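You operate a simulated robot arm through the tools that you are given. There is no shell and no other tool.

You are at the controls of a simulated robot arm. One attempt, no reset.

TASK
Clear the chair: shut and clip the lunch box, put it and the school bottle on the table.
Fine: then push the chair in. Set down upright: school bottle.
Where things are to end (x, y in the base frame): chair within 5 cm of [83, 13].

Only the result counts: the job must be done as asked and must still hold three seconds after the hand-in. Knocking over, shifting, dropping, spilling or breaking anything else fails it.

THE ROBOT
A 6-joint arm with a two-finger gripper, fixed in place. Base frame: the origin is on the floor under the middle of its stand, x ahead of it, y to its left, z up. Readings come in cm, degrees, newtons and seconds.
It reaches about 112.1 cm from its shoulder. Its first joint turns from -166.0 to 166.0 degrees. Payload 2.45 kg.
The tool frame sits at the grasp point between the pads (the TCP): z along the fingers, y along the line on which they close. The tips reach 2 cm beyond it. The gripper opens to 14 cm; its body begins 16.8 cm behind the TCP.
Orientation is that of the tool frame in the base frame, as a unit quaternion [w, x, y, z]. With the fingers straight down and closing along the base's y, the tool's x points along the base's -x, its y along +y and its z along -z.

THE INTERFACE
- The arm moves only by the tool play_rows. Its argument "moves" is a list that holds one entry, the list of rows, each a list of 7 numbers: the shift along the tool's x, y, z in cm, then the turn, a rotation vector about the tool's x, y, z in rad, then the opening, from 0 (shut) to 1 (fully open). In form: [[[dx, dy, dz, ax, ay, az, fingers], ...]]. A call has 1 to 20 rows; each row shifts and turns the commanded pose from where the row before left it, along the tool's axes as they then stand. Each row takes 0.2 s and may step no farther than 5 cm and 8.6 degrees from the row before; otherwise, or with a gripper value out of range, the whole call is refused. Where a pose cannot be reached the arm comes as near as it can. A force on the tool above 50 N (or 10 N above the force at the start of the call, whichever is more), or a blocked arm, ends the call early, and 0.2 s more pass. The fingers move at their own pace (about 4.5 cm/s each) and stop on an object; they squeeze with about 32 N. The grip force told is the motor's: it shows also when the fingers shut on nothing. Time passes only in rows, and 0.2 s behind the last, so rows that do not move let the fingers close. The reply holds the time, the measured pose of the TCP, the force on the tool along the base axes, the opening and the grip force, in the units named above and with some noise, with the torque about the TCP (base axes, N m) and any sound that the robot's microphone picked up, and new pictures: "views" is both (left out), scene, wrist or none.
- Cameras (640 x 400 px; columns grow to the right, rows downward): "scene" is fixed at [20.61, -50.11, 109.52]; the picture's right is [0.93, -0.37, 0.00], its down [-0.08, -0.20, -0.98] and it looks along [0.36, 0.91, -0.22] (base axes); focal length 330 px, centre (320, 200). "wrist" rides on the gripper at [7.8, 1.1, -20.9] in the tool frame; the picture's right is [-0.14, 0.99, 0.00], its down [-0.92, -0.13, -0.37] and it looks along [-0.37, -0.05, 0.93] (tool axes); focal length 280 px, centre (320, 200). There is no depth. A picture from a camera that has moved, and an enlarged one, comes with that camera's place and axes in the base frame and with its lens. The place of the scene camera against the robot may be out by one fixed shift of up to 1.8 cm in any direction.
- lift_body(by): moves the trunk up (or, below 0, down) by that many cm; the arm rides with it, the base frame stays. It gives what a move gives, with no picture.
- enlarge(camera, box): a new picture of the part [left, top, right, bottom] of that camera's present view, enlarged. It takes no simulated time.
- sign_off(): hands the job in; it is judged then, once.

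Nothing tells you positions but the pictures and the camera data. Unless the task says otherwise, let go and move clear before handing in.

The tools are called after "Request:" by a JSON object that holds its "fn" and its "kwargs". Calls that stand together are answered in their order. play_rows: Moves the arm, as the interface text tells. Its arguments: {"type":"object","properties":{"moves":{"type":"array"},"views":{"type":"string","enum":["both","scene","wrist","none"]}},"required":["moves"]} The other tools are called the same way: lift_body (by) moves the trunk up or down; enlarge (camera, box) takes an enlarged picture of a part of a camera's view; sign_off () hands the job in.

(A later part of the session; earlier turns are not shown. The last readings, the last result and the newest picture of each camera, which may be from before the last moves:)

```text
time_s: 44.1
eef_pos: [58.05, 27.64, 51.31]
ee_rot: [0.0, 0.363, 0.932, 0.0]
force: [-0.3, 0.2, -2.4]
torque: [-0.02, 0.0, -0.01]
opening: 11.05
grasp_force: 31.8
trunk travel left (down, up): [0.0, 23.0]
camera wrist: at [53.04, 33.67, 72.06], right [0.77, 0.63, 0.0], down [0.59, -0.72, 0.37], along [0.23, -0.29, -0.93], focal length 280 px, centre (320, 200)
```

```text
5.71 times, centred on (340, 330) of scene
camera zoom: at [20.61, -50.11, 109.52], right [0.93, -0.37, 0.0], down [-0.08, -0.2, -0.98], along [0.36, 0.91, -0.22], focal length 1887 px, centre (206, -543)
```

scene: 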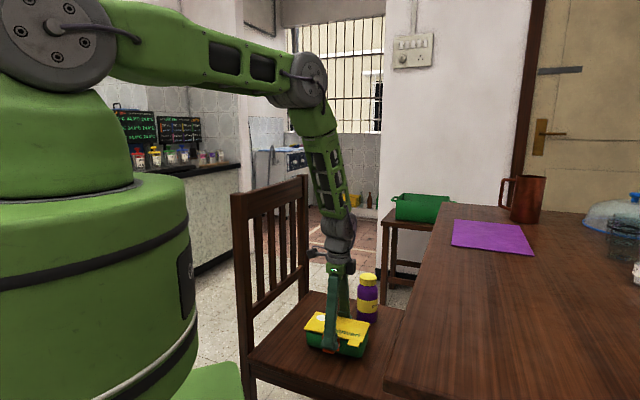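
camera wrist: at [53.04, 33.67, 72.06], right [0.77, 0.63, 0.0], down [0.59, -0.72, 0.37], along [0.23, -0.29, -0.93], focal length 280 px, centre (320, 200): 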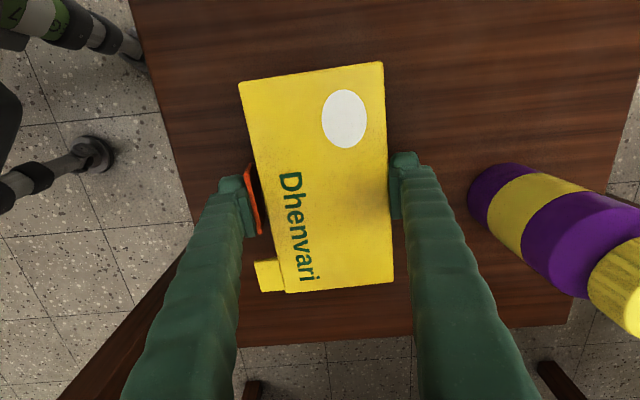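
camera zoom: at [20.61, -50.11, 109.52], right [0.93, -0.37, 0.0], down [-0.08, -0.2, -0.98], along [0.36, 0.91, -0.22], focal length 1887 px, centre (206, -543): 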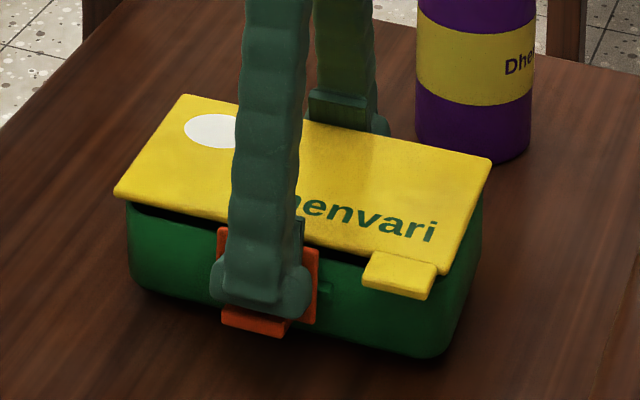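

The lift test shows the lid rising off the tray front, so the clip is not engaged yet. I'll set it back down and release, then squeeze lower on the tab with the gripper tilted.

Request:
{"fn": "play_rows", "kwargs": {"moves": [[[0, 0, 0.5, 0, 0, 0, 0], [0, 0, 0.5, 0, 0, 0, 0], [0, 0, 0.5, 0, 0, 0, 0], [0, 0, 0, 0, 0, 0, 0.85], [0, 0, 0, 0, 0, 0, 0.9], [0, 0, 0, 0, 0, 0, 1], [0, 0, 0, 0, 0, 0, 1], [0, 0, -3, 0, 0, 0, 1], [0, 0, -3.5, 0, 0, 0, 1], [0, 0, -3.5, 0, 0, 0, 1]]], "views": "both"}}

Request:
{"fn": "enlarge", "kwargs": {"camera": "scene", "box": [305, 295, 375, 365]}}

Request:
{"fn": "enlarge", "kwargs": {"camera": "wrist", "box": [240, 80, 360, 220]}}

```text
time_s: 46.3
eef_pos: [58.01, 27.59, 59.76]
ee_rot: [-0.001, 0.364, 0.931, 0.0]
force: [-0.4, -0.6, -0.3]
torque: [-0.02, 0.0, 0.03]
opening: 14.02
grasp_force: 0.1
trunk travel left (down, up): [0.0, 23.0]
camera wrist: at [53.0, 33.57, 80.55], right [0.77, 0.63, 0.0], down [0.59, -0.72, 0.37], along [0.23, -0.29, -0.93], focal length 280 px, centre (320, 200)
```

scene: 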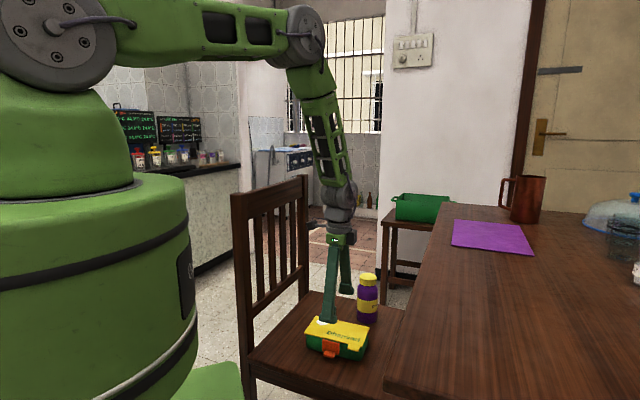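
wrist: 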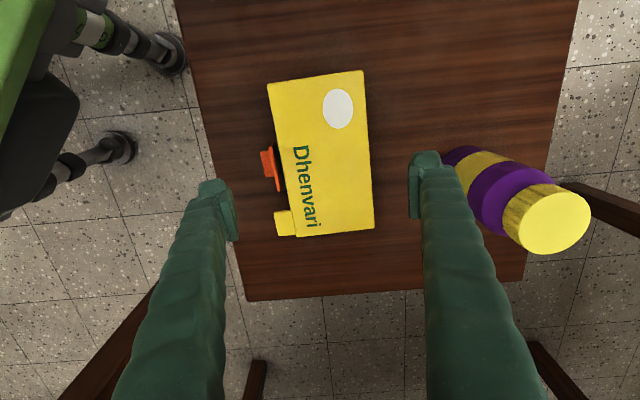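

```text
5.71 times, centred on (340, 330) of scene
camera zoom: at [20.61, -50.11, 109.52], right [0.93, -0.37, 0.0], down [-0.08, -0.2, -0.98], along [0.36, 0.91, -0.22], focal length 1887 px, centre (206, -543)
```

zoom: 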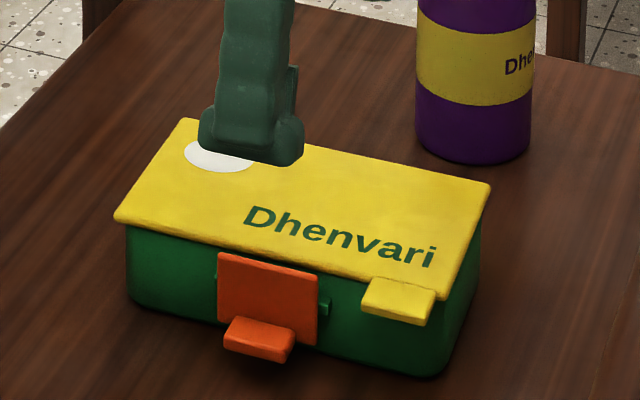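

```text
2.86 times, centred on (300, 150) of wrist
camera zoom: at [53.0, 33.57, 80.55], right [0.77, 0.63, 0.0], down [0.59, -0.72, 0.37], along [0.23, -0.29, -0.93], focal length 801 px, centre (377, 343)
```

zoom: 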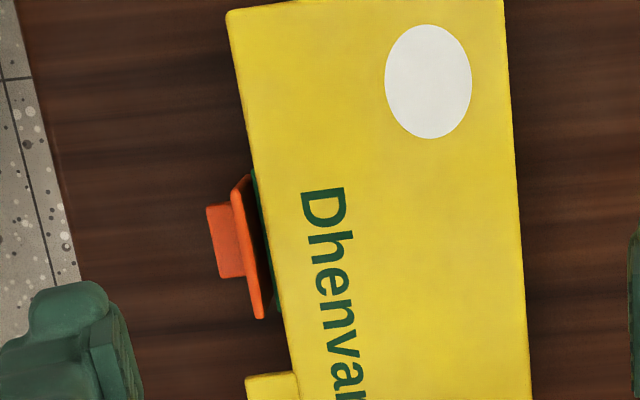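

The lid closed again cleanly. I'll tilt the gripper about 9° so the front pad reaches lower at the tab, shift to centre, and descend part way.

Request:
{"fn": "play_rows", "kwargs": {"moves": [[[0, -0.7, 0, -0.075, 0, 0, 1], [0, 0, 0, -0.075, 0, 0, 1], [0, -0.39, 2.585, 0, 0, 0, 1], [0, -0.39, 2.585, 0, 0, 0, 1], [0, -0.32, 2.1, 0, 0, 0, 1]]], "views": "both"}}

Request:
{"fn": "enlarge", "kwargs": {"camera": "wrist", "box": [180, 60, 460, 260]}}

Request:
{"fn": "enlarge", "kwargs": {"camera": "scene", "box": [295, 285, 375, 365]}}

```text
time_s: 47.5
eef_pos: [57.65, 27.27, 52.33]
ee_rot: [0.027, 0.363, 0.929, 0.07]
force: [-0.6, 0.1, 0.8]
torque: [0.01, -0.01, 0.03]
opening: 13.99
grasp_force: 0.0
trunk travel left (down, up): [0.0, 23.0]
camera wrist: at [50.44, 30.92, 73.12], right [0.77, 0.63, 0.15], down [0.55, -0.76, 0.35], along [0.33, -0.18, -0.93], focal length 280 px, centre (320, 200)
```

scene: 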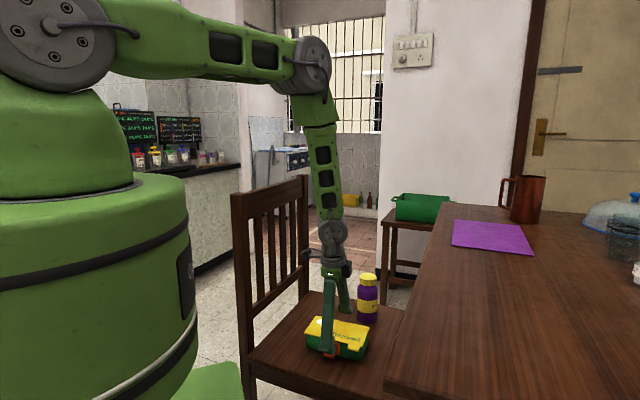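
wrist: 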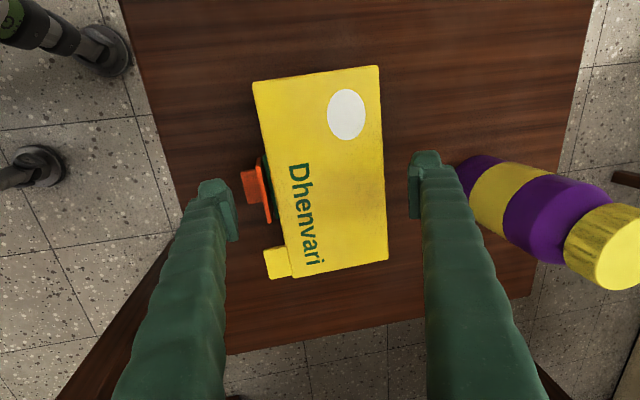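

```text
2.00 times, centred on (320, 160) of wrist
camera zoom: at [50.44, 30.92, 73.12], right [0.77, 0.63, 0.15], down [0.55, -0.76, 0.35], along [0.33, -0.18, -0.93], focal length 561 px, centre (320, 280)
```

zoom: 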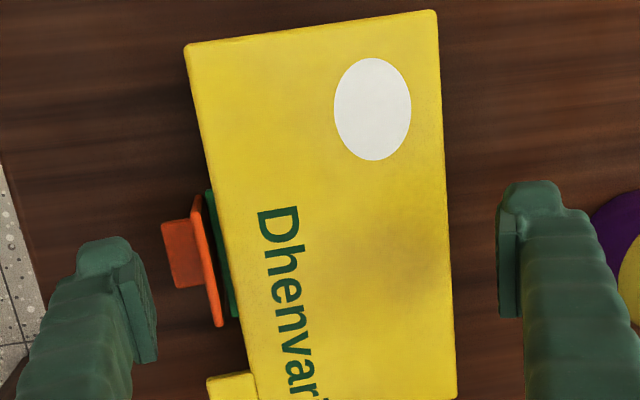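

```text
5.00 times, centred on (335, 325) of scene
camera zoom: at [20.61, -50.11, 109.52], right [0.93, -0.37, 0.0], down [-0.08, -0.2, -0.98], along [0.36, 0.91, -0.22], focal length 1651 px, centre (245, -425)
```

zoom: 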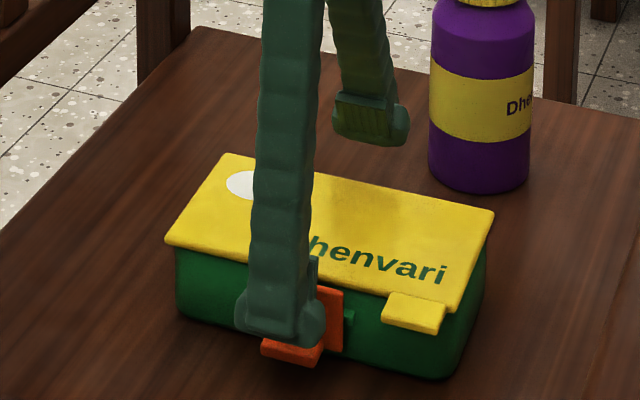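

Request:
{"fn": "play_rows", "kwargs": {"moves": [[[0, -0.34, 1.6, 0, 0, 0, 1], [0, -0.34, 1.6, 0, 0, 0, 1], [0, 0, 0, 0, 0, 0, 1]]], "views": "wrist"}}

Request:
{"fn": "enlarge", "kwargs": {"camera": "wrist", "box": [180, 60, 460, 260]}}

Request:
{"fn": "enlarge", "kwargs": {"camera": "scene", "box": [295, 285, 375, 365]}}

```text
time_s: 48.3
eef_pos: [57.35, 27.09, 49.06]
ee_rot: [0.028, 0.363, 0.929, 0.07]
force: [-0.2, 0.1, 0.3]
torque: [-0.01, 0.0, -0.01]
opening: 14.0
grasp_force: 0.1
trunk travel left (down, up): [0.0, 23.0]
camera wrist: at [50.32, 30.77, 69.81], right [0.77, 0.63, 0.15], down [0.55, -0.76, 0.35], along [0.33, -0.18, -0.93], focal length 280 px, centre (320, 200)
```

wrist: 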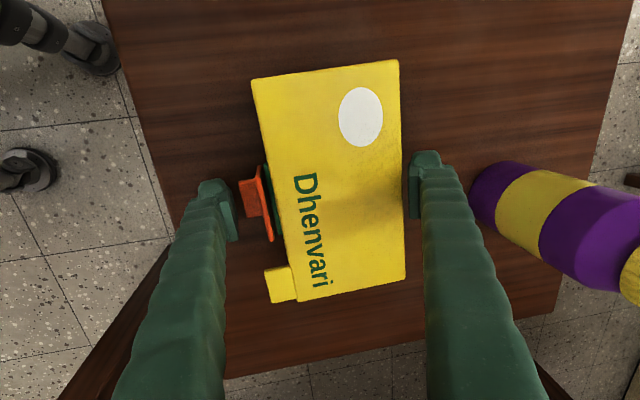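

```text
2.00 times, centred on (320, 160) of wrist
camera zoom: at [50.32, 30.77, 69.81], right [0.77, 0.63, 0.15], down [0.55, -0.76, 0.35], along [0.33, -0.18, -0.93], focal length 561 px, centre (320, 280)
```

zoom: 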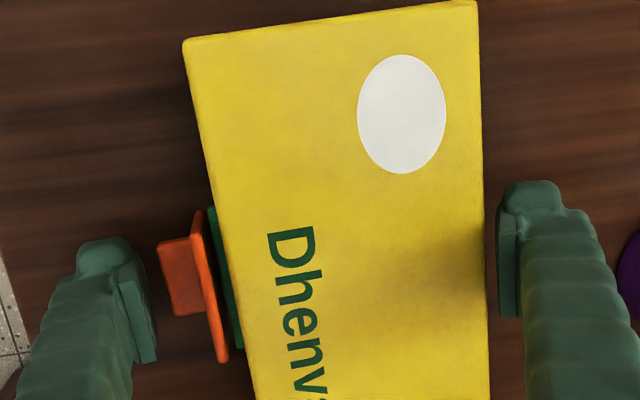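

```text
5.00 times, centred on (335, 325) of scene
camera zoom: at [20.61, -50.11, 109.52], right [0.93, -0.37, 0.0], down [-0.08, -0.2, -0.98], along [0.36, 0.91, -0.22], focal length 1651 px, centre (245, -425)
```

zoom: 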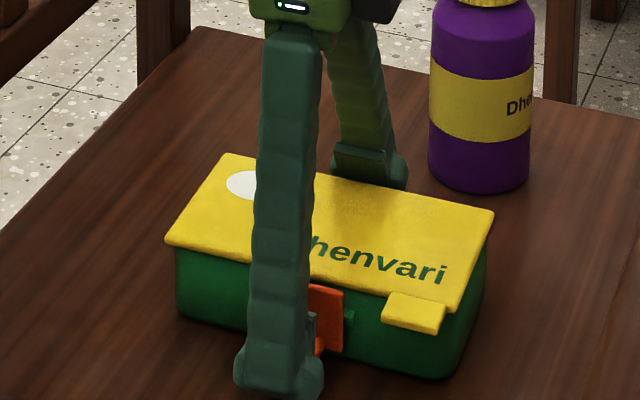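

The front pad now faces the tab's end squarely. I'll close and squeeze.

Request:
{"fn": "play_rows", "kwargs": {"moves": [[[0, 0, 0, 0, 0, 0, 0.7], [0, 0, 0, 0, 0, 0, 0.4], [0, 0, 0, 0, 0, 0, 0], [0, 0, 0, 0, 0, 0, 0], [0, 0, 0, 0, 0, 0, 0], [0, 0, 0, 0, 0, 0, 0]]], "views": "both"}}

Request:
{"fn": "enlarge", "kwargs": {"camera": "wrist", "box": [180, 60, 460, 260]}}

Request:
{"fn": "enlarge", "kwargs": {"camera": "scene", "box": [295, 285, 375, 365]}}

```text
time_s: 49.7
eef_pos: [57.44, 27.14, 49.14]
ee_rot: [0.027, 0.363, 0.929, 0.07]
force: [1.6, 1.9, 2.8]
torque: [0.17, -0.17, -0.03]
opening: 12.85
grasp_force: 31.9
trunk travel left (down, up): [0.0, 23.0]
camera wrist: at [50.32, 30.78, 69.86], right [0.77, 0.63, 0.15], down [0.55, -0.76, 0.35], along [0.33, -0.18, -0.93], focal length 280 px, centre (320, 200)
```

scene: 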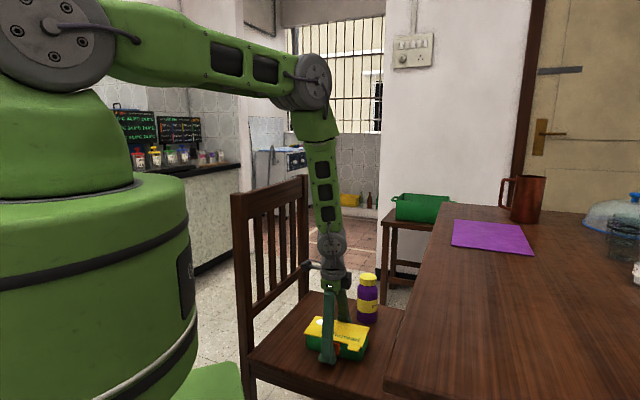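
wrist: 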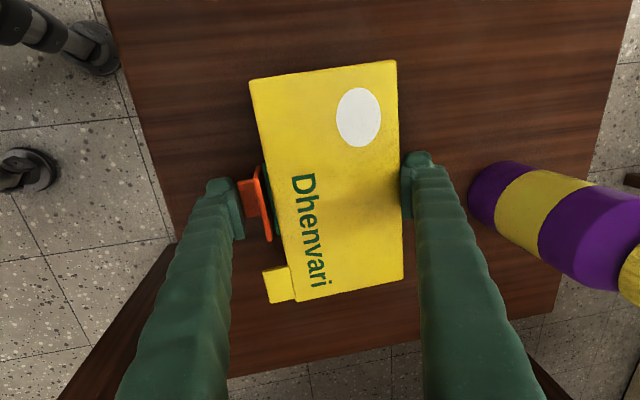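

```text
2.00 times, centred on (320, 160) of wrist
camera zoom: at [50.32, 30.78, 69.86], right [0.77, 0.63, 0.15], down [0.55, -0.76, 0.35], along [0.33, -0.18, -0.93], focal length 561 px, centre (320, 280)
```

zoom: 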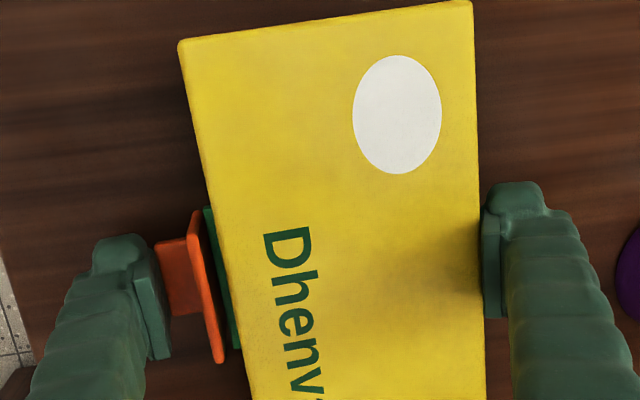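

```text
5.00 times, centred on (335, 325) of scene
camera zoom: at [20.61, -50.11, 109.52], right [0.93, -0.37, 0.0], down [-0.08, -0.2, -0.98], along [0.36, 0.91, -0.22], focal length 1651 px, centre (245, -425)
```

zoom: 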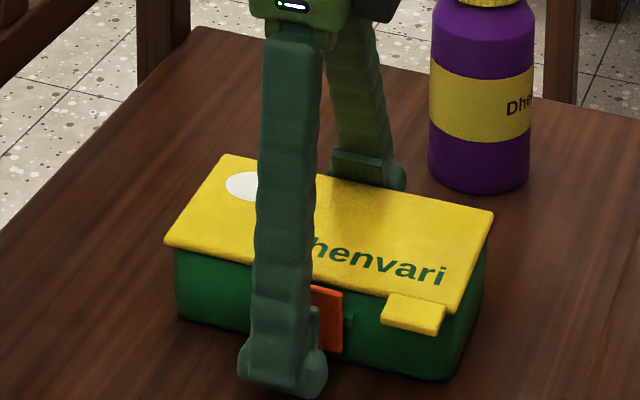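

The tab is held directly at 32 N (opening 12.85), with still no click. While squeezing, I'll also press down slightly to add closing torque on the tab.

Request:
{"fn": "play_rows", "kwargs": {"moves": [[[0, -0.03, 0.2, 0, 0, 0, 0], [0, 0, 0, 0, 0, 0, 0]]], "views": "none"}}

```text
time_s: 50.3
eef_pos: [57.41, 27.18, 49.08]
ee_rot: [0.028, 0.363, 0.929, 0.071]
force: [-3.3, -1.1, 25.6]
torque: [0.85, -0.57, -0.03]
opening: 12.82
grasp_force: 31.9
trunk travel left (down, up): [0.0, 23.0]
```

Request:
{"fn": "play_rows", "kwargs": {"moves": [[[0, -0.02, 0.15, 0, 0, 0, 0], [0, 0, 0, 0, 0, 0, 0]]], "views": "both"}}

Request:
{"fn": "enlarge", "kwargs": {"camera": "wrist", "box": [180, 60, 460, 260]}}

```text
time_s: 50.9
eef_pos: [57.51, 27.12, 49.0]
ee_rot: [0.028, 0.363, 0.929, 0.071]
force: [-2.6, 3.5, 36.8]
torque: [0.52, -0.14, -0.25]
opening: 12.86
grasp_force: 32.2
trunk travel left (down, up): [0.0, 23.0]
camera wrist: at [50.31, 30.78, 69.71], right [0.77, 0.63, 0.15], down [0.55, -0.76, 0.35], along [0.33, -0.18, -0.93], focal length 280 px, centre (320, 200)
```

scene: 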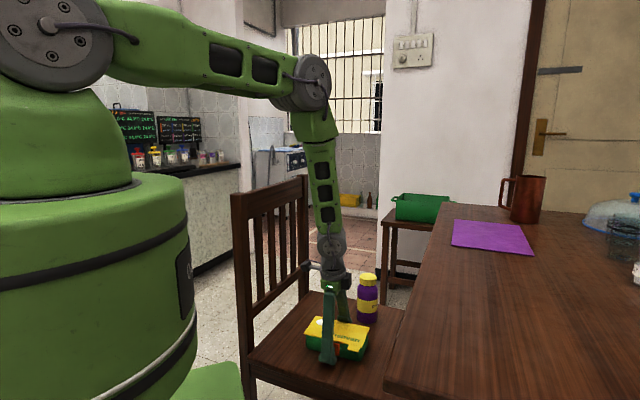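
wrist: 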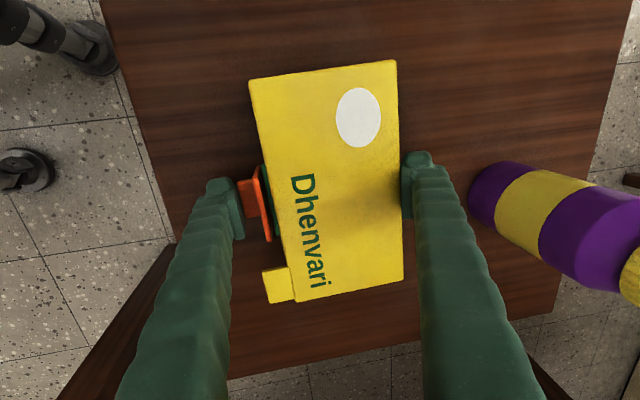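

```text
2.00 times, centred on (320, 160) of wrist
camera zoom: at [50.31, 30.78, 69.71], right [0.77, 0.63, 0.15], down [0.55, -0.76, 0.35], along [0.33, -0.18, -0.93], focal length 561 px, centre (320, 280)
```

zoom: 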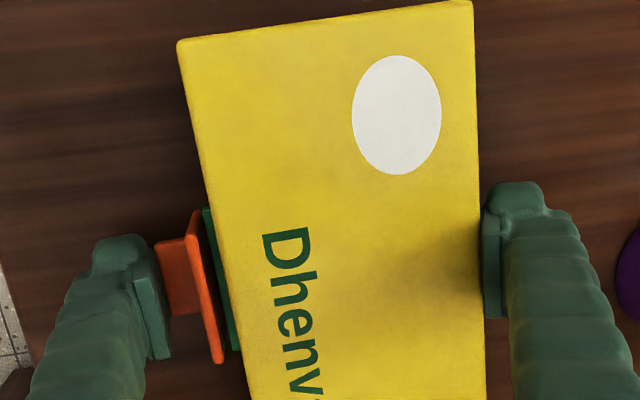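

The clip is stuck there because pad friction holds the tab and stops it swinging down. I'll do it differently: tilt more so one fingertip presses down on the tab while the other holds the lid down, so the box can't tip.

Request:
{"fn": "play_rows", "kwargs": {"moves": [[[0, 0.04, -0.3, 0, 0, 0, 1], [0, 0, 0, 0, 0, 0, 1], [0, 0, 0, 0, 0, 0, 1], [0, 0.45, -2.97, 0, 0, 0, 1], [0, 0.45, -2.97, 0, 0, 0, 1], [0, 0.45, -2.97, 0, 0, 0, 1], [0, 0, 0, -0.11, 0, 0, 0.56], [0, 0, 0, -0.11, 0, 0, 0.56], [0.3, -1.9, -0.74, 0, 0, 0, 0.56], [0, 0, 0, 0, 0, 0, 0.56], [0, -0.92, 2.38, 0, 0, 0, 0.56], [0, -0.92, 2.38, 0, 0, 0, 0.56]]], "views": "both"}}

Request:
{"fn": "enlarge", "kwargs": {"camera": "wrist", "box": [180, 60, 460, 260]}}

Request:
{"fn": "enlarge", "kwargs": {"camera": "scene", "box": [295, 285, 375, 365]}}

```text
time_s: 53.5
eef_pos: [53.12, 28.93, 52.89]
ee_rot: [-0.005, 0.357, 0.921, 0.153]
force: [-0.6, 0.6, -0.4]
torque: [-0.01, 0.02, 0.01]
opening: 7.85
grasp_force: 0.1
out of reach, approached as far as the arm can: row 7, 8, 9
trunk travel left (down, up): [0.0, 23.0]
camera wrist: at [45.84, 28.68, 73.9], right [0.76, 0.6, 0.26], down [0.56, -0.8, 0.21], along [0.33, -0.01, -0.94], focal length 280 px, centre (320, 200)
```

scene: 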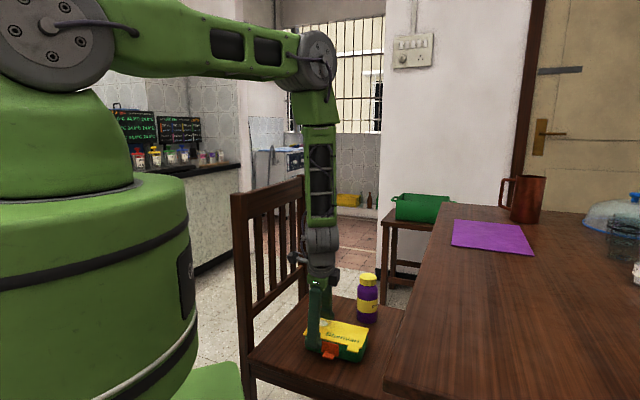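
wrist: 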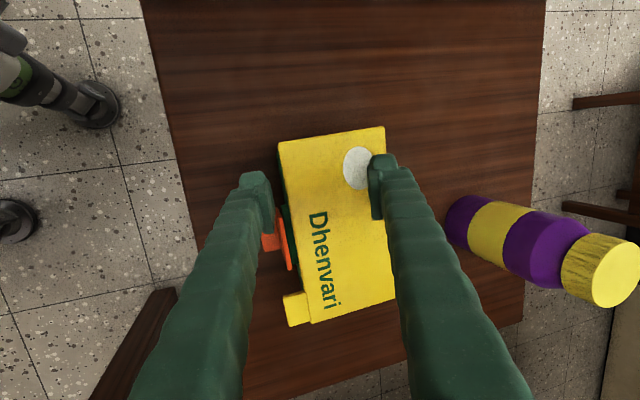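

```text
2.00 times, centred on (320, 160) of wrist
camera zoom: at [45.84, 28.68, 73.9], right [0.76, 0.6, 0.26], down [0.56, -0.8, 0.21], along [0.33, -0.01, -0.94], focal length 561 px, centre (320, 280)
```

zoom: 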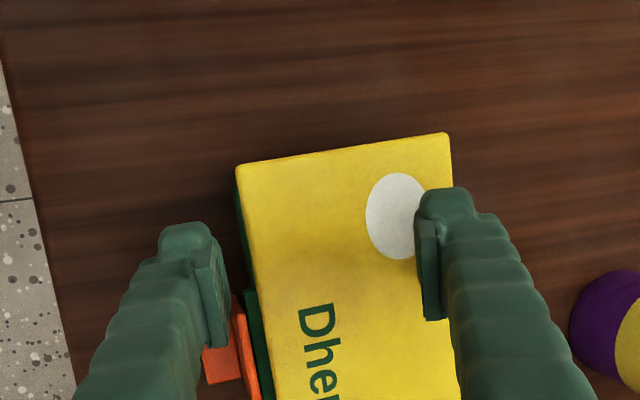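

```text
5.00 times, centred on (335, 325) of scene
camera zoom: at [20.61, -50.11, 109.52], right [0.93, -0.37, 0.0], down [-0.08, -0.2, -0.98], along [0.36, 0.91, -0.22], focal length 1651 px, centre (245, -425)
```

zoom: 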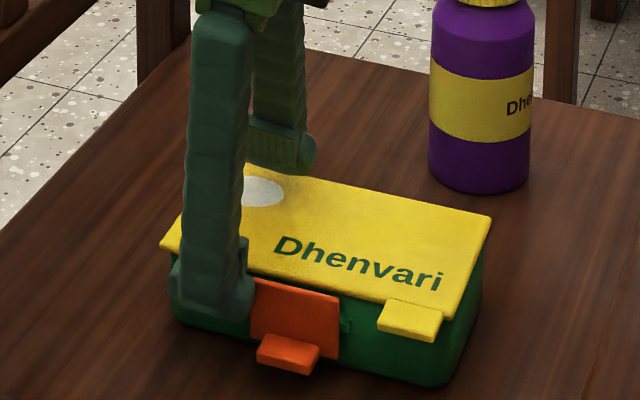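

That tilt ran into a wrist limit and the hand drifted sideways without touching anything. I'll go straight up first to recover.

Request:
{"fn": "play_rows", "kwargs": {"moves": [[[0.475, 1.11, -3.8, 0, 0, 0, 0.56], [0.475, 1.11, -3.8, 0, 0, 0, 0.56]]], "views": "both"}}

```text
time_s: 54.1
eef_pos: [53.03, 29.0, 60.88]
ee_rot: [-0.005, 0.357, 0.922, 0.153]
force: [0.5, -1.0, 0.0]
torque: [-0.02, 0.0, 0.0]
opening: 7.84
grasp_force: 0.0
trunk travel left (down, up): [0.0, 23.0]
camera wrist: at [45.77, 28.77, 81.98], right [0.76, 0.6, 0.26], down [0.56, -0.8, 0.21], along [0.33, -0.01, -0.94], focal length 280 px, centre (320, 200)
```

scene: 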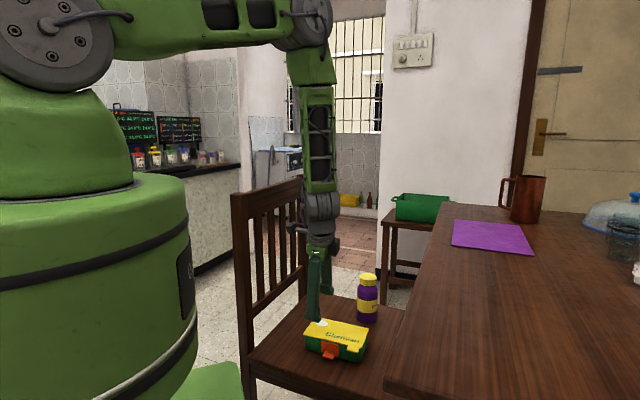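
wrist: 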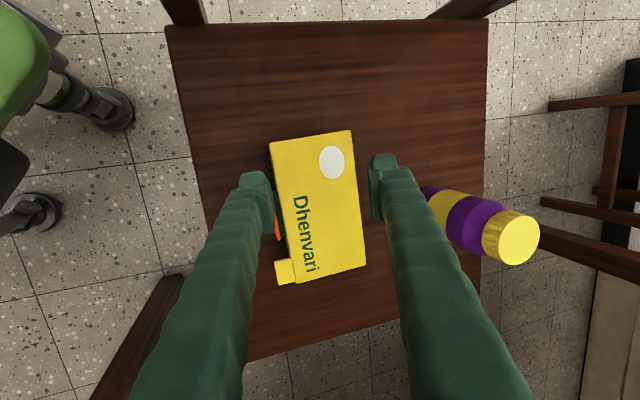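

I've worked out that tilting toward the chair back keeps the wrist clear of its singular pose. I'll return to vertical, yaw back near the start orientation, and re-measure the box from above.

Request:
{"fn": "play_rows", "kwargs": {"moves": [[[0, 0, 0, 0.0945, -0.04, 0, 0.56], [0, 0, 0, 0.0945, -0.04, 0, 0.56], [0, 0, 0, 0.0945, -0.04, 0, 0.56], [0, 0, -4, 0, 0, 0, 0.56], [0, 0, 0, 0, 0, -0.135, 0.56], [0, 0, 0, 0, 0, -0.135, 0.56], [0, 0, 0, 0, 0, -0.135, 0.56], [0, 0, 0, 0, 0, -0.135, 0.56], [0, 0, 0, 0, 0, -0.135, 0.56], [0, 0, 0, 0, 0, -0.135, 0.56]]], "views": "both"}}

Request:
{"fn": "enlarge", "kwargs": {"camera": "wrist", "box": [220, 80, 440, 260]}}

Request:
{"fn": "enlarge", "kwargs": {"camera": "scene", "box": [318, 328, 354, 364]}}

```text
time_s: 56.3
eef_pos: [52.12, 29.02, 64.76]
ee_rot: [0.01, -0.037, 0.997, 0.063]
force: [-0.2, -0.3, -0.1]
torque: [0.0, -0.01, 0.0]
opening: 7.85
grasp_force: 0.1
out of reach, approached as far as the arm can: row 2, 3
trunk travel left (down, up): [0.0, 23.0]
camera wrist: at [44.08, 26.72, 85.4], right [0.06, 0.99, 0.13], down [0.92, -0.11, 0.37], along [0.38, 0.09, -0.92], focal length 280 px, centre (320, 200)
```

scene: 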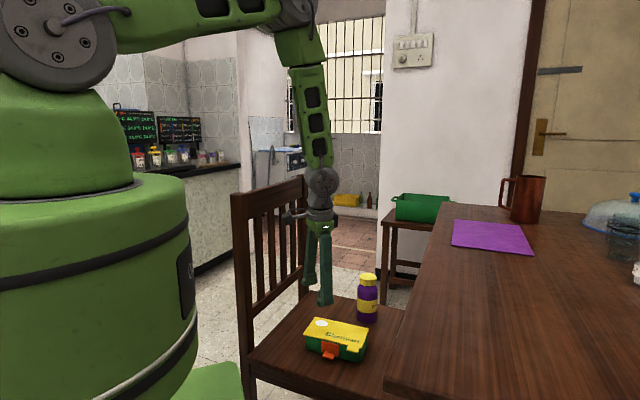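
wrist: 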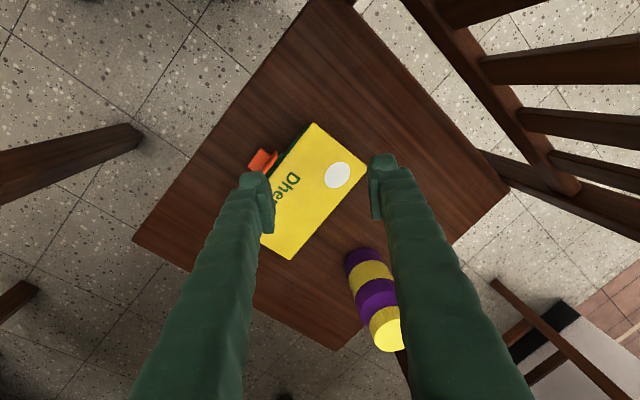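

```text
2.22 times, centred on (330, 170) of wrist
camera zoom: at [44.08, 26.72, 85.4], right [0.06, 0.99, 0.13], down [0.92, -0.11, 0.37], along [0.38, 0.09, -0.92], focal length 623 px, centre (298, 267)
```

zoom: 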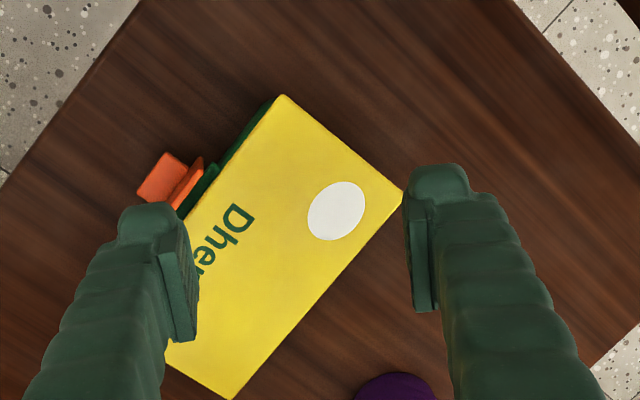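

```text
11.11 times, centred on (336, 346) of scene
camera zoom: at [20.61, -50.11, 109.52], right [0.93, -0.37, 0.0], down [-0.08, -0.2, -0.98], along [0.36, 0.91, -0.22], focal length 3669 px, centre (142, -1422)
```

zoom: 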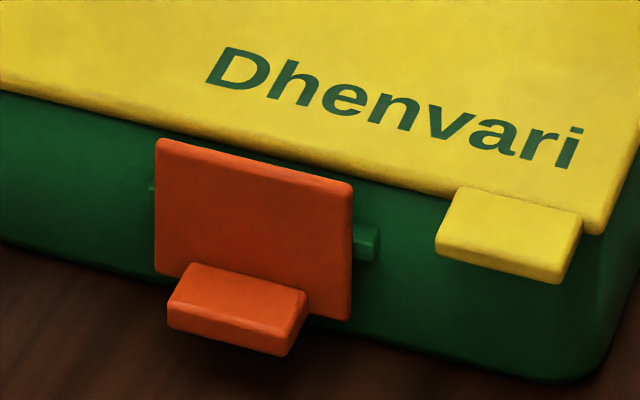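

The wrist is now in a good posture and tilting the right way. I'll finish the tilt and bring the hand over, with one fingertip above the tab and the other above the lid.

Request:
{"fn": "play_rows", "kwargs": {"moves": [[[0, 0, 0, -0.11, 0.012, 0, 0.56], [0, 0, 0, -0.11, 0.012, 0, 0.56], [-0.26, -2.32, 3.82, 0, 0, 0, 0.56], [-0.26, -2.32, 3.82, 0, 0, 0, 0.56]]], "views": "both"}}

Request:
{"fn": "enlarge", "kwargs": {"camera": "wrist", "box": [200, 80, 440, 280]}}

Request:
{"fn": "enlarge", "kwargs": {"camera": "scene", "box": [295, 285, 375, 365]}}

```text
time_s: 57.3
eef_pos: [52.89, 27.3, 55.91]
ee_rot: [-0.007, -0.039, 0.984, 0.172]
force: [-0.4, 0.7, -0.3]
torque: [-0.02, -0.03, 0.02]
opening: 7.85
grasp_force: 0.0
trunk travel left (down, up): [0.0, 23.0]
camera wrist: at [45.63, 20.57, 75.96], right [0.07, 0.94, 0.34], down [0.94, -0.17, 0.3], along [0.34, 0.29, -0.89], focal length 280 px, centre (320, 200)
```

scene: 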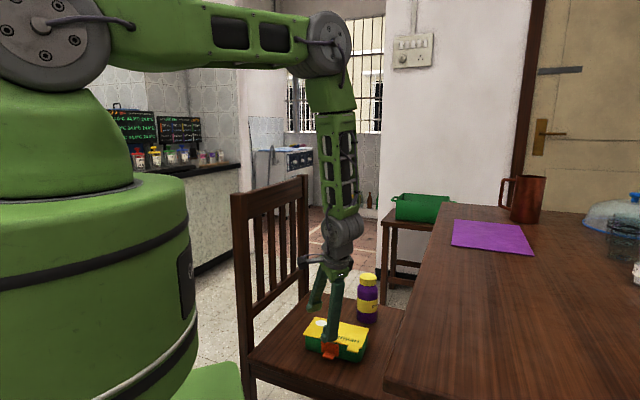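
wrist: 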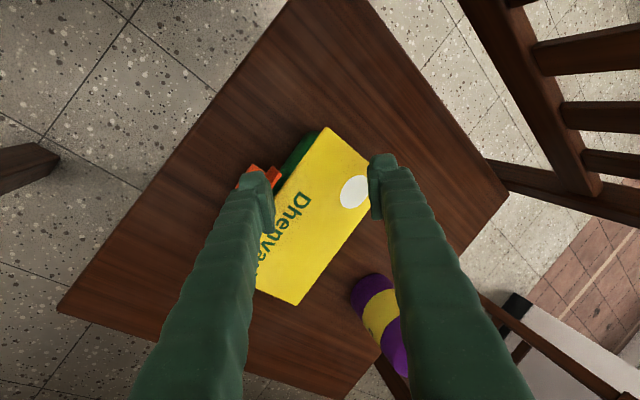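

```text
2.00 times, centred on (320, 180) of wrist
camera zoom: at [45.63, 20.57, 75.96], right [0.07, 0.94, 0.34], down [0.94, -0.17, 0.3], along [0.34, 0.29, -0.89], focal length 561 px, centre (320, 240)
```

zoom: 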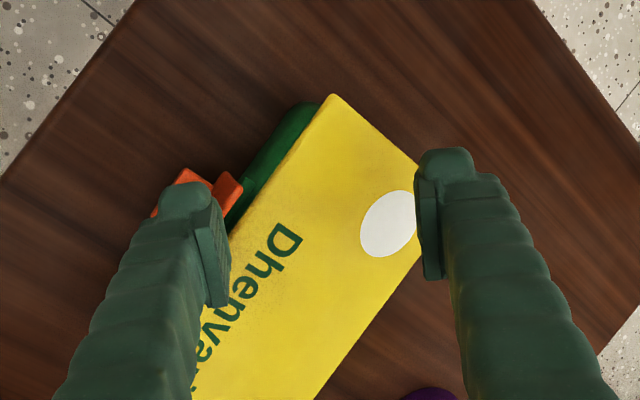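

```text
5.00 times, centred on (335, 325) of scene
camera zoom: at [20.61, -50.11, 109.52], right [0.93, -0.37, 0.0], down [-0.08, -0.2, -0.98], along [0.36, 0.91, -0.22], focal length 1651 px, centre (245, -425)
```

zoom: 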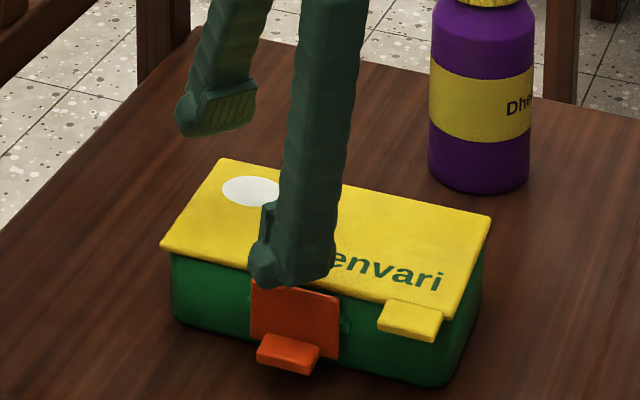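

Request:
{"fn": "play_rows", "kwargs": {"moves": [[[0, -0.59, 1.64, 0, 0, 0, 0.56], [0, -0.59, 1.64, 0, 0, 0, 0.56], [0, 0, 0, 0, 0, 0, 0.56]]], "views": "both"}}

Request:
{"fn": "enlarge", "kwargs": {"camera": "scene", "box": [295, 285, 375, 365]}}

Request:
{"fn": "enlarge", "kwargs": {"camera": "wrist", "box": [200, 80, 440, 280]}}

```text
time_s: 58.0
eef_pos: [53.32, 27.42, 54.25]
ee_rot: [0.001, -0.039, 0.983, 0.177]
force: [-15.6, -6.1, 34.3]
torque: [-1.15, -0.76, -0.76]
opening: 7.72
grasp_force: 0.2
trunk travel left (down, up): [0.0, 23.0]
stopped in row 3: the force on the tool passed its limit at 293 N (the readings are from after the stop); the commanded pose is now the measured one
camera wrist: at [45.74, 20.43, 73.9], right [0.06, 0.94, 0.35], down [0.93, -0.18, 0.32], along [0.36, 0.3, -0.88], focal length 280 px, centre (320, 200)
```

scene: 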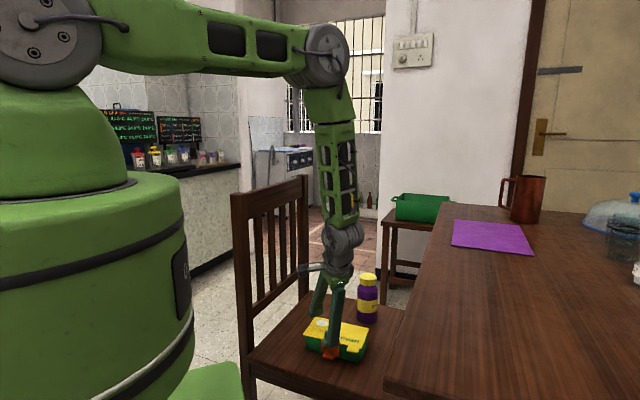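
wrist: 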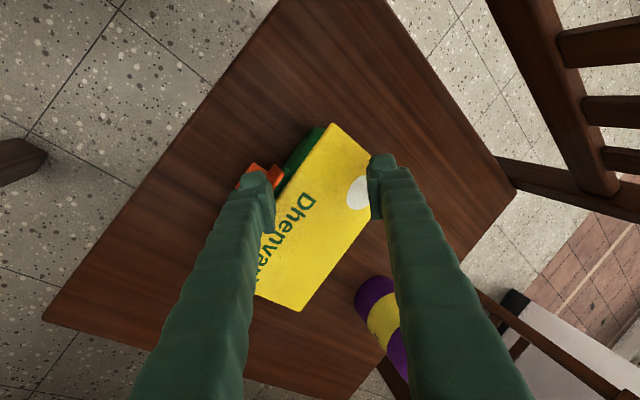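

```text
5.00 times, centred on (335, 325) of scene
camera zoom: at [20.61, -50.11, 109.52], right [0.93, -0.37, 0.0], down [-0.08, -0.2, -0.98], along [0.36, 0.91, -0.22], focal length 1651 px, centre (245, -425)
```

zoom: 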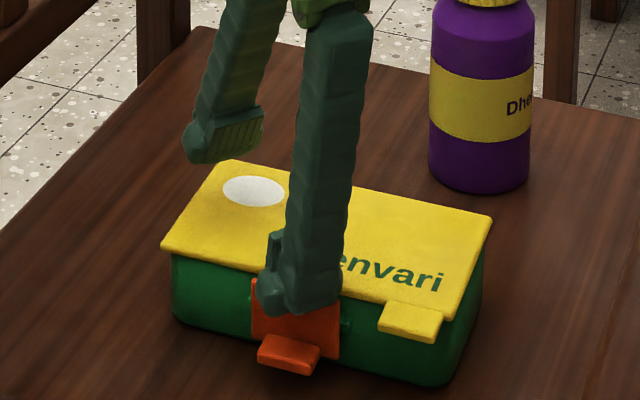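

```text
2.00 times, centred on (320, 180) of wrist
camera zoom: at [45.74, 20.43, 73.9], right [0.06, 0.94, 0.35], down [0.93, -0.18, 0.32], along [0.36, 0.3, -0.88], focal length 561 px, centre (320, 240)
```

zoom: 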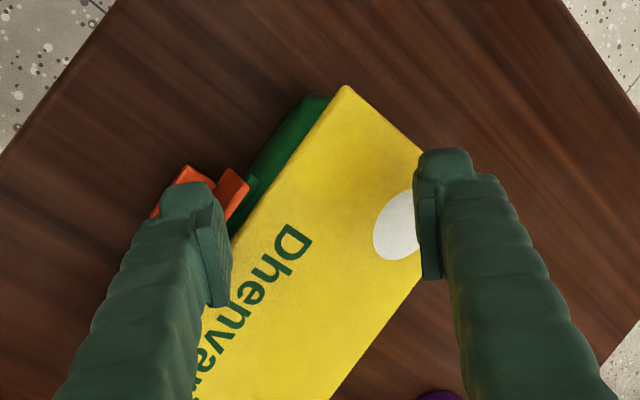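

The fingertip landed on the top of the clip plate, not the tab, and that gave a hard contact. I'll back up straight away and check nothing moved.

Request:
{"fn": "play_rows", "kwargs": {"moves": [[[0, 0.34, -0.94, 0, 0, 0, 0.56], [0, 1.0, -2.8, 0, 0, 0, 0.56]]], "views": "both"}}

Request:
{"fn": "enlarge", "kwargs": {"camera": "scene", "box": [295, 285, 375, 365]}}

Request:
{"fn": "enlarge", "kwargs": {"camera": "scene", "box": [220, 150, 420, 400]}}

```text
time_s: 58.6
eef_pos: [53.31, 27.44, 56.89]
ee_rot: [-0.003, -0.037, 0.984, 0.173]
force: [0.1, 0.3, 0.5]
torque: [-0.02, -0.01, -0.01]
opening: 7.83
grasp_force: 0.2
trunk travel left (down, up): [0.0, 23.0]
camera wrist: at [45.94, 20.6, 76.83], right [0.07, 0.94, 0.34], down [0.94, -0.18, 0.31], along [0.35, 0.3, -0.89], focal length 280 px, centre (320, 200)
```

scene: 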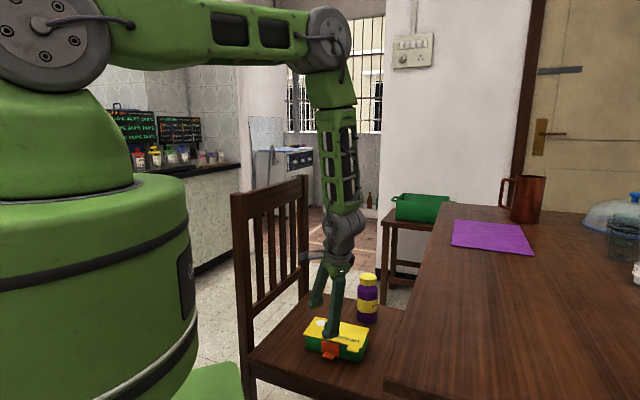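
wrist: 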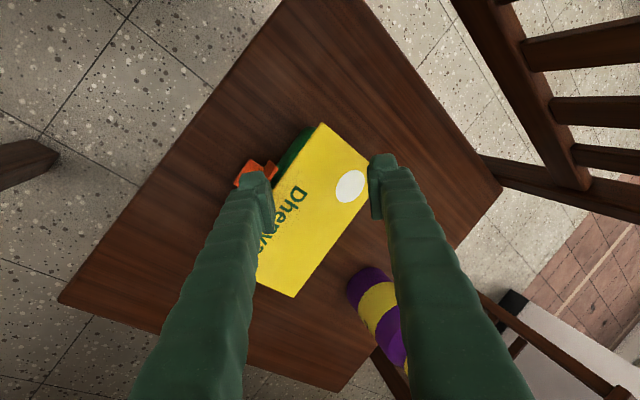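

```text
5.00 times, centred on (335, 325) of scene
camera zoom: at [20.61, -50.11, 109.52], right [0.93, -0.37, 0.0], down [-0.08, -0.2, -0.98], along [0.36, 0.91, -0.22], focal length 1651 px, centre (245, -425)
```

zoom: 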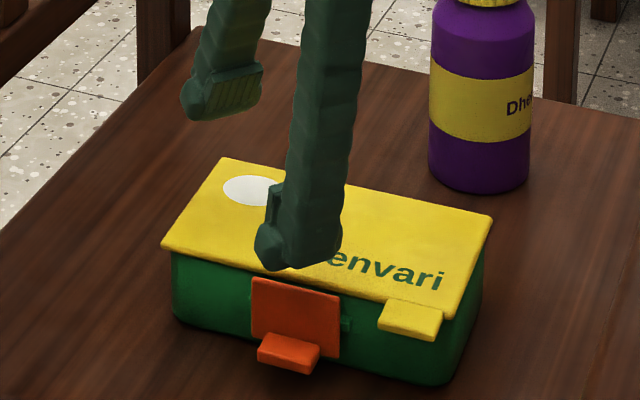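

```text
1.60 times, centred on (320, 275) of scene
camera zoom: at [20.61, -50.11, 109.52], right [0.93, -0.37, 0.0], down [-0.08, -0.2, -0.98], along [0.36, 0.91, -0.22], focal length 528 px, centre (320, 80)
```

zoom: 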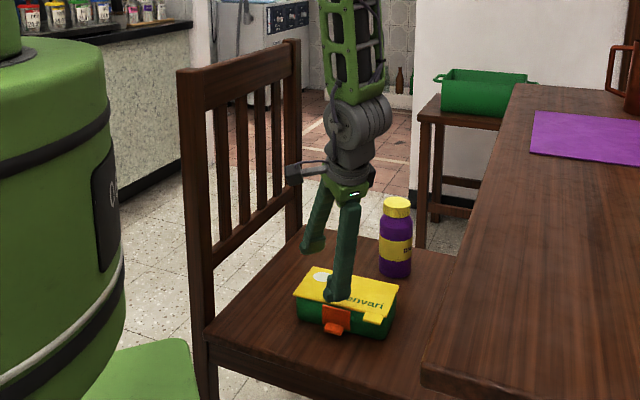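

The box and chair look unmoved. The lid may be sitting about a millimetre high since the lift test, which could stop the clip from engaging. I'll go back to the squeeze orientation, press the lid fully down, and squeeze the tab again.

Request:
{"fn": "play_rows", "kwargs": {"moves": [[[0, 1.36, -3.76, 0, 0, 0, 0.56], [0, 1.36, -3.76, 0, 0, 0, 0.56], [0, 0, 0, 0.1153, 0, 0, 0], [0, 0, 0, 0.1153, 0, 0, 0], [0, 0, 0, 0.1153, 0, 0, 0], [0, 0, 0, 0, 0, 0.135, 0], [0, 0, 0, 0, 0, 0.135, 0], [0, 0, 0, 0, 0, 0.135, 0], [0, 0, 0, 0, 0, 0.135, 0], [0, 0, 0, 0, 0, 0.135, 0], [0, 0, 0, 0, 0, 0.135, 0]]], "views": "wrist"}}

```text
time_s: 61.0
eef_pos: [53.33, 27.43, 65.14]
ee_rot: [0.002, 0.36, 0.933, 0.003]
force: [0.2, -0.4, 0.4]
torque: [-0.02, 0.0, -0.01]
opening: 0.02
grasp_force: 29.5
trunk travel left (down, up): [0.0, 23.0]
camera wrist: at [48.15, 33.27, 85.98], right [0.77, 0.64, 0.01], down [0.59, -0.71, 0.37], along [0.24, -0.28, -0.93], focal length 280 px, centre (320, 200)
```

wrist: 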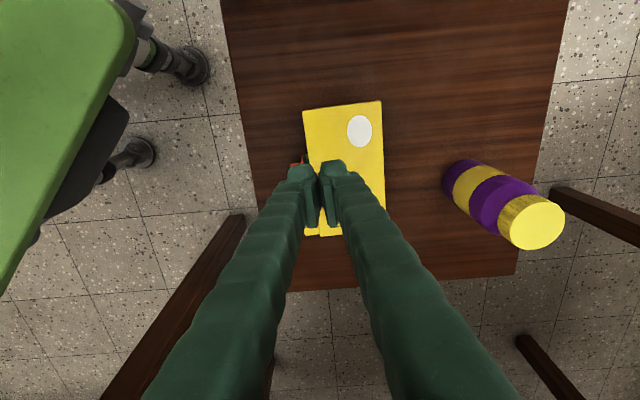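

Request:
{"fn": "play_rows", "kwargs": {"moves": [[[-3.15, 1.33, 0, 0, 0, 0, 0], [0, 0, 4, 0, 0, 0, 0], [0, 0, 4, 0, 0, 0, 0], [0, 0, 2.5, 0, 0, 0, 0], [0, 0, 0.6, 0, 0, 0, 0], [0, 0, 0.4, 0, 0, 0, 0], [0, 0, 0.3, 0, 0, 0, 0], [0, 0, 0.2, 0, 0, 0, 0], [0, 0, 0.2, 0, 0, 0, 0], [0, 0, 0.15, 0, 0, 0, 0]]], "views": "none"}}

```text
time_s: 63.2
eef_pos: [56.62, 26.31, 52.89]
ee_rot: [0.003, 0.359, 0.933, 0.002]
force: [-1.4, -1.0, 9.1]
torque: [0.01, 0.03, 0.01]
opening: 0.6
grasp_force: 29.2
trunk travel left (down, up): [0.0, 23.0]
```

Request:
{"fn": "play_rows", "kwargs": {"moves": [[[0, 0, 0.1, 0, 0, 0, 0], [0, 0, 0.1, 0, 0, 0, 0]]], "views": "both"}}

Request:
{"fn": "enlarge", "kwargs": {"camera": "scene", "box": [318, 328, 354, 364]}}

```text
time_s: 63.8
eef_pos: [56.59, 26.49, 52.82]
ee_rot: [0.002, 0.359, 0.933, 0.004]
force: [-2.7, -7.2, 29.2]
torque: [-0.09, 0.03, 0.01]
opening: 0.64
grasp_force: 30.0
trunk travel left (down, up): [0.0, 23.0]
camera wrist: at [51.43, 32.15, 73.63], right [0.77, 0.64, 0.01], down [0.6, -0.71, 0.37], along [0.24, -0.28, -0.93], focal length 280 px, centre (320, 200)
```

scene: 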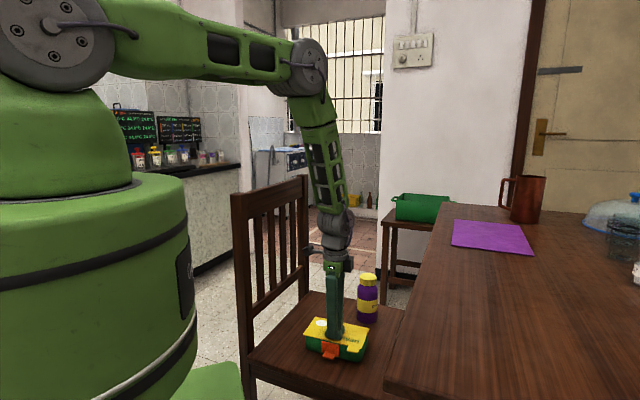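
wrist: 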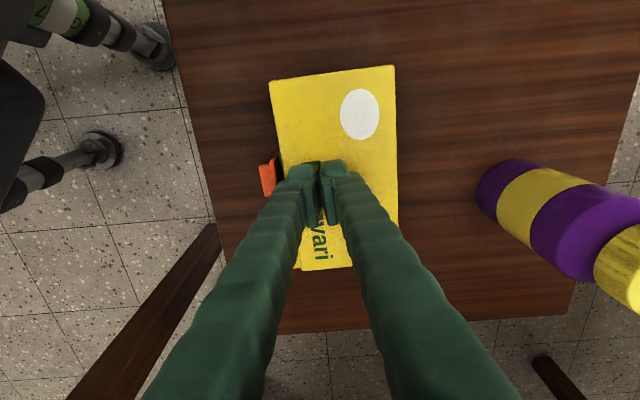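

```text
11.11 times, centred on (336, 346) of scene
camera zoom: at [20.61, -50.11, 109.52], right [0.93, -0.37, 0.0], down [-0.08, -0.2, -0.98], along [0.36, 0.91, -0.22], focal length 3669 px, centre (142, -1422)
```

zoom: 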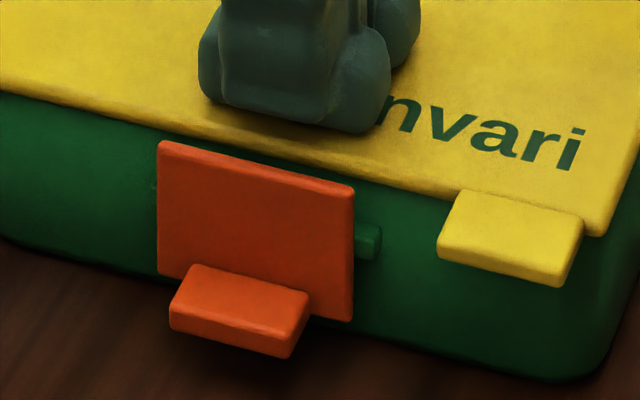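

The lid is solidly down. Now I'll lift, open, tilt slightly, and come back down around the tab for another squeeze.

Request:
{"fn": "play_rows", "kwargs": {"moves": [[[0, 0, -3.5, 0, 0, 0, 1], [0, 0, -3.5, 0, 0, 0, 1], [0.07, 0.4, 0, 0, 0, 0, 1], [0, 0, 0, 0, 0, 0, 1], [0, 0, 0, 0, 0, 0, 1], [0, 0, 0, -0.075, 0, 0, 1], [0, 0, 0, -0.075, 0, 0, 1], [0, 0, 0, 0, 0, 0, 1], [0, -0.4, 2.655, 0, 0, 0, 1], [0, -0.4, 2.655, 0, 0, 0, 1], [0, -0.4, 2.655, 0, 0, 0, 1]]], "views": "wrist"}}

Request:
{"fn": "enlarge", "kwargs": {"camera": "wrist", "box": [180, 60, 460, 260]}}

Request:
{"fn": "enlarge", "kwargs": {"camera": "scene", "box": [295, 285, 375, 365]}}

```text
time_s: 66.2
eef_pos: [56.8, 26.56, 51.67]
ee_rot: [0.028, 0.357, 0.931, 0.073]
force: [-0.4, 0.2, 0.0]
torque: [0.0, 0.02, 0.01]
opening: 14.0
grasp_force: 0.0
trunk travel left (down, up): [0.0, 23.0]
camera wrist: at [49.61, 30.14, 72.3], right [0.76, 0.63, 0.16], down [0.56, -0.75, 0.35], along [0.34, -0.17, -0.93], focal length 280 px, centre (320, 200)
```

wrist: 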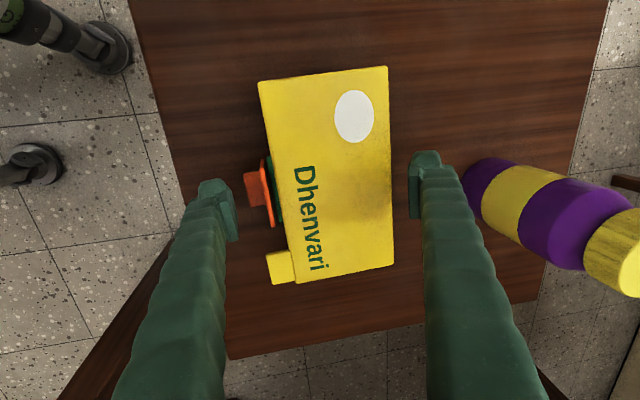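

```text
2.00 times, centred on (320, 160) of wrist
camera zoom: at [49.61, 30.14, 72.3], right [0.76, 0.63, 0.16], down [0.56, -0.75, 0.35], along [0.34, -0.17, -0.93], focal length 561 px, centre (320, 280)
```

zoom: 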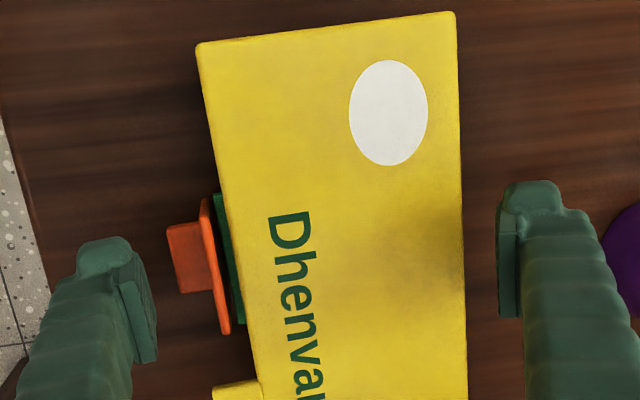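

```text
5.00 times, centred on (335, 325) of scene
camera zoom: at [20.61, -50.11, 109.52], right [0.93, -0.37, 0.0], down [-0.08, -0.2, -0.98], along [0.36, 0.91, -0.22], focal length 1651 px, centre (245, -425)
```

zoom: 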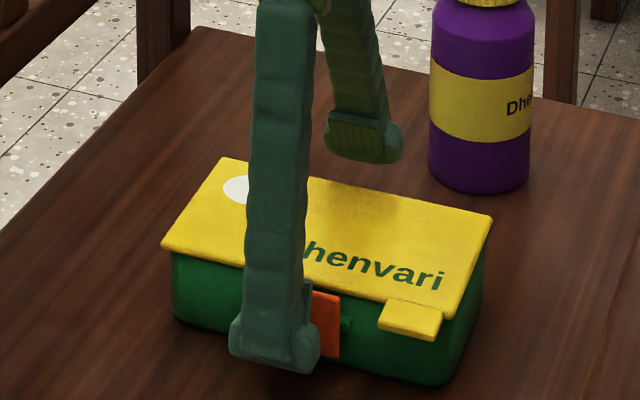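

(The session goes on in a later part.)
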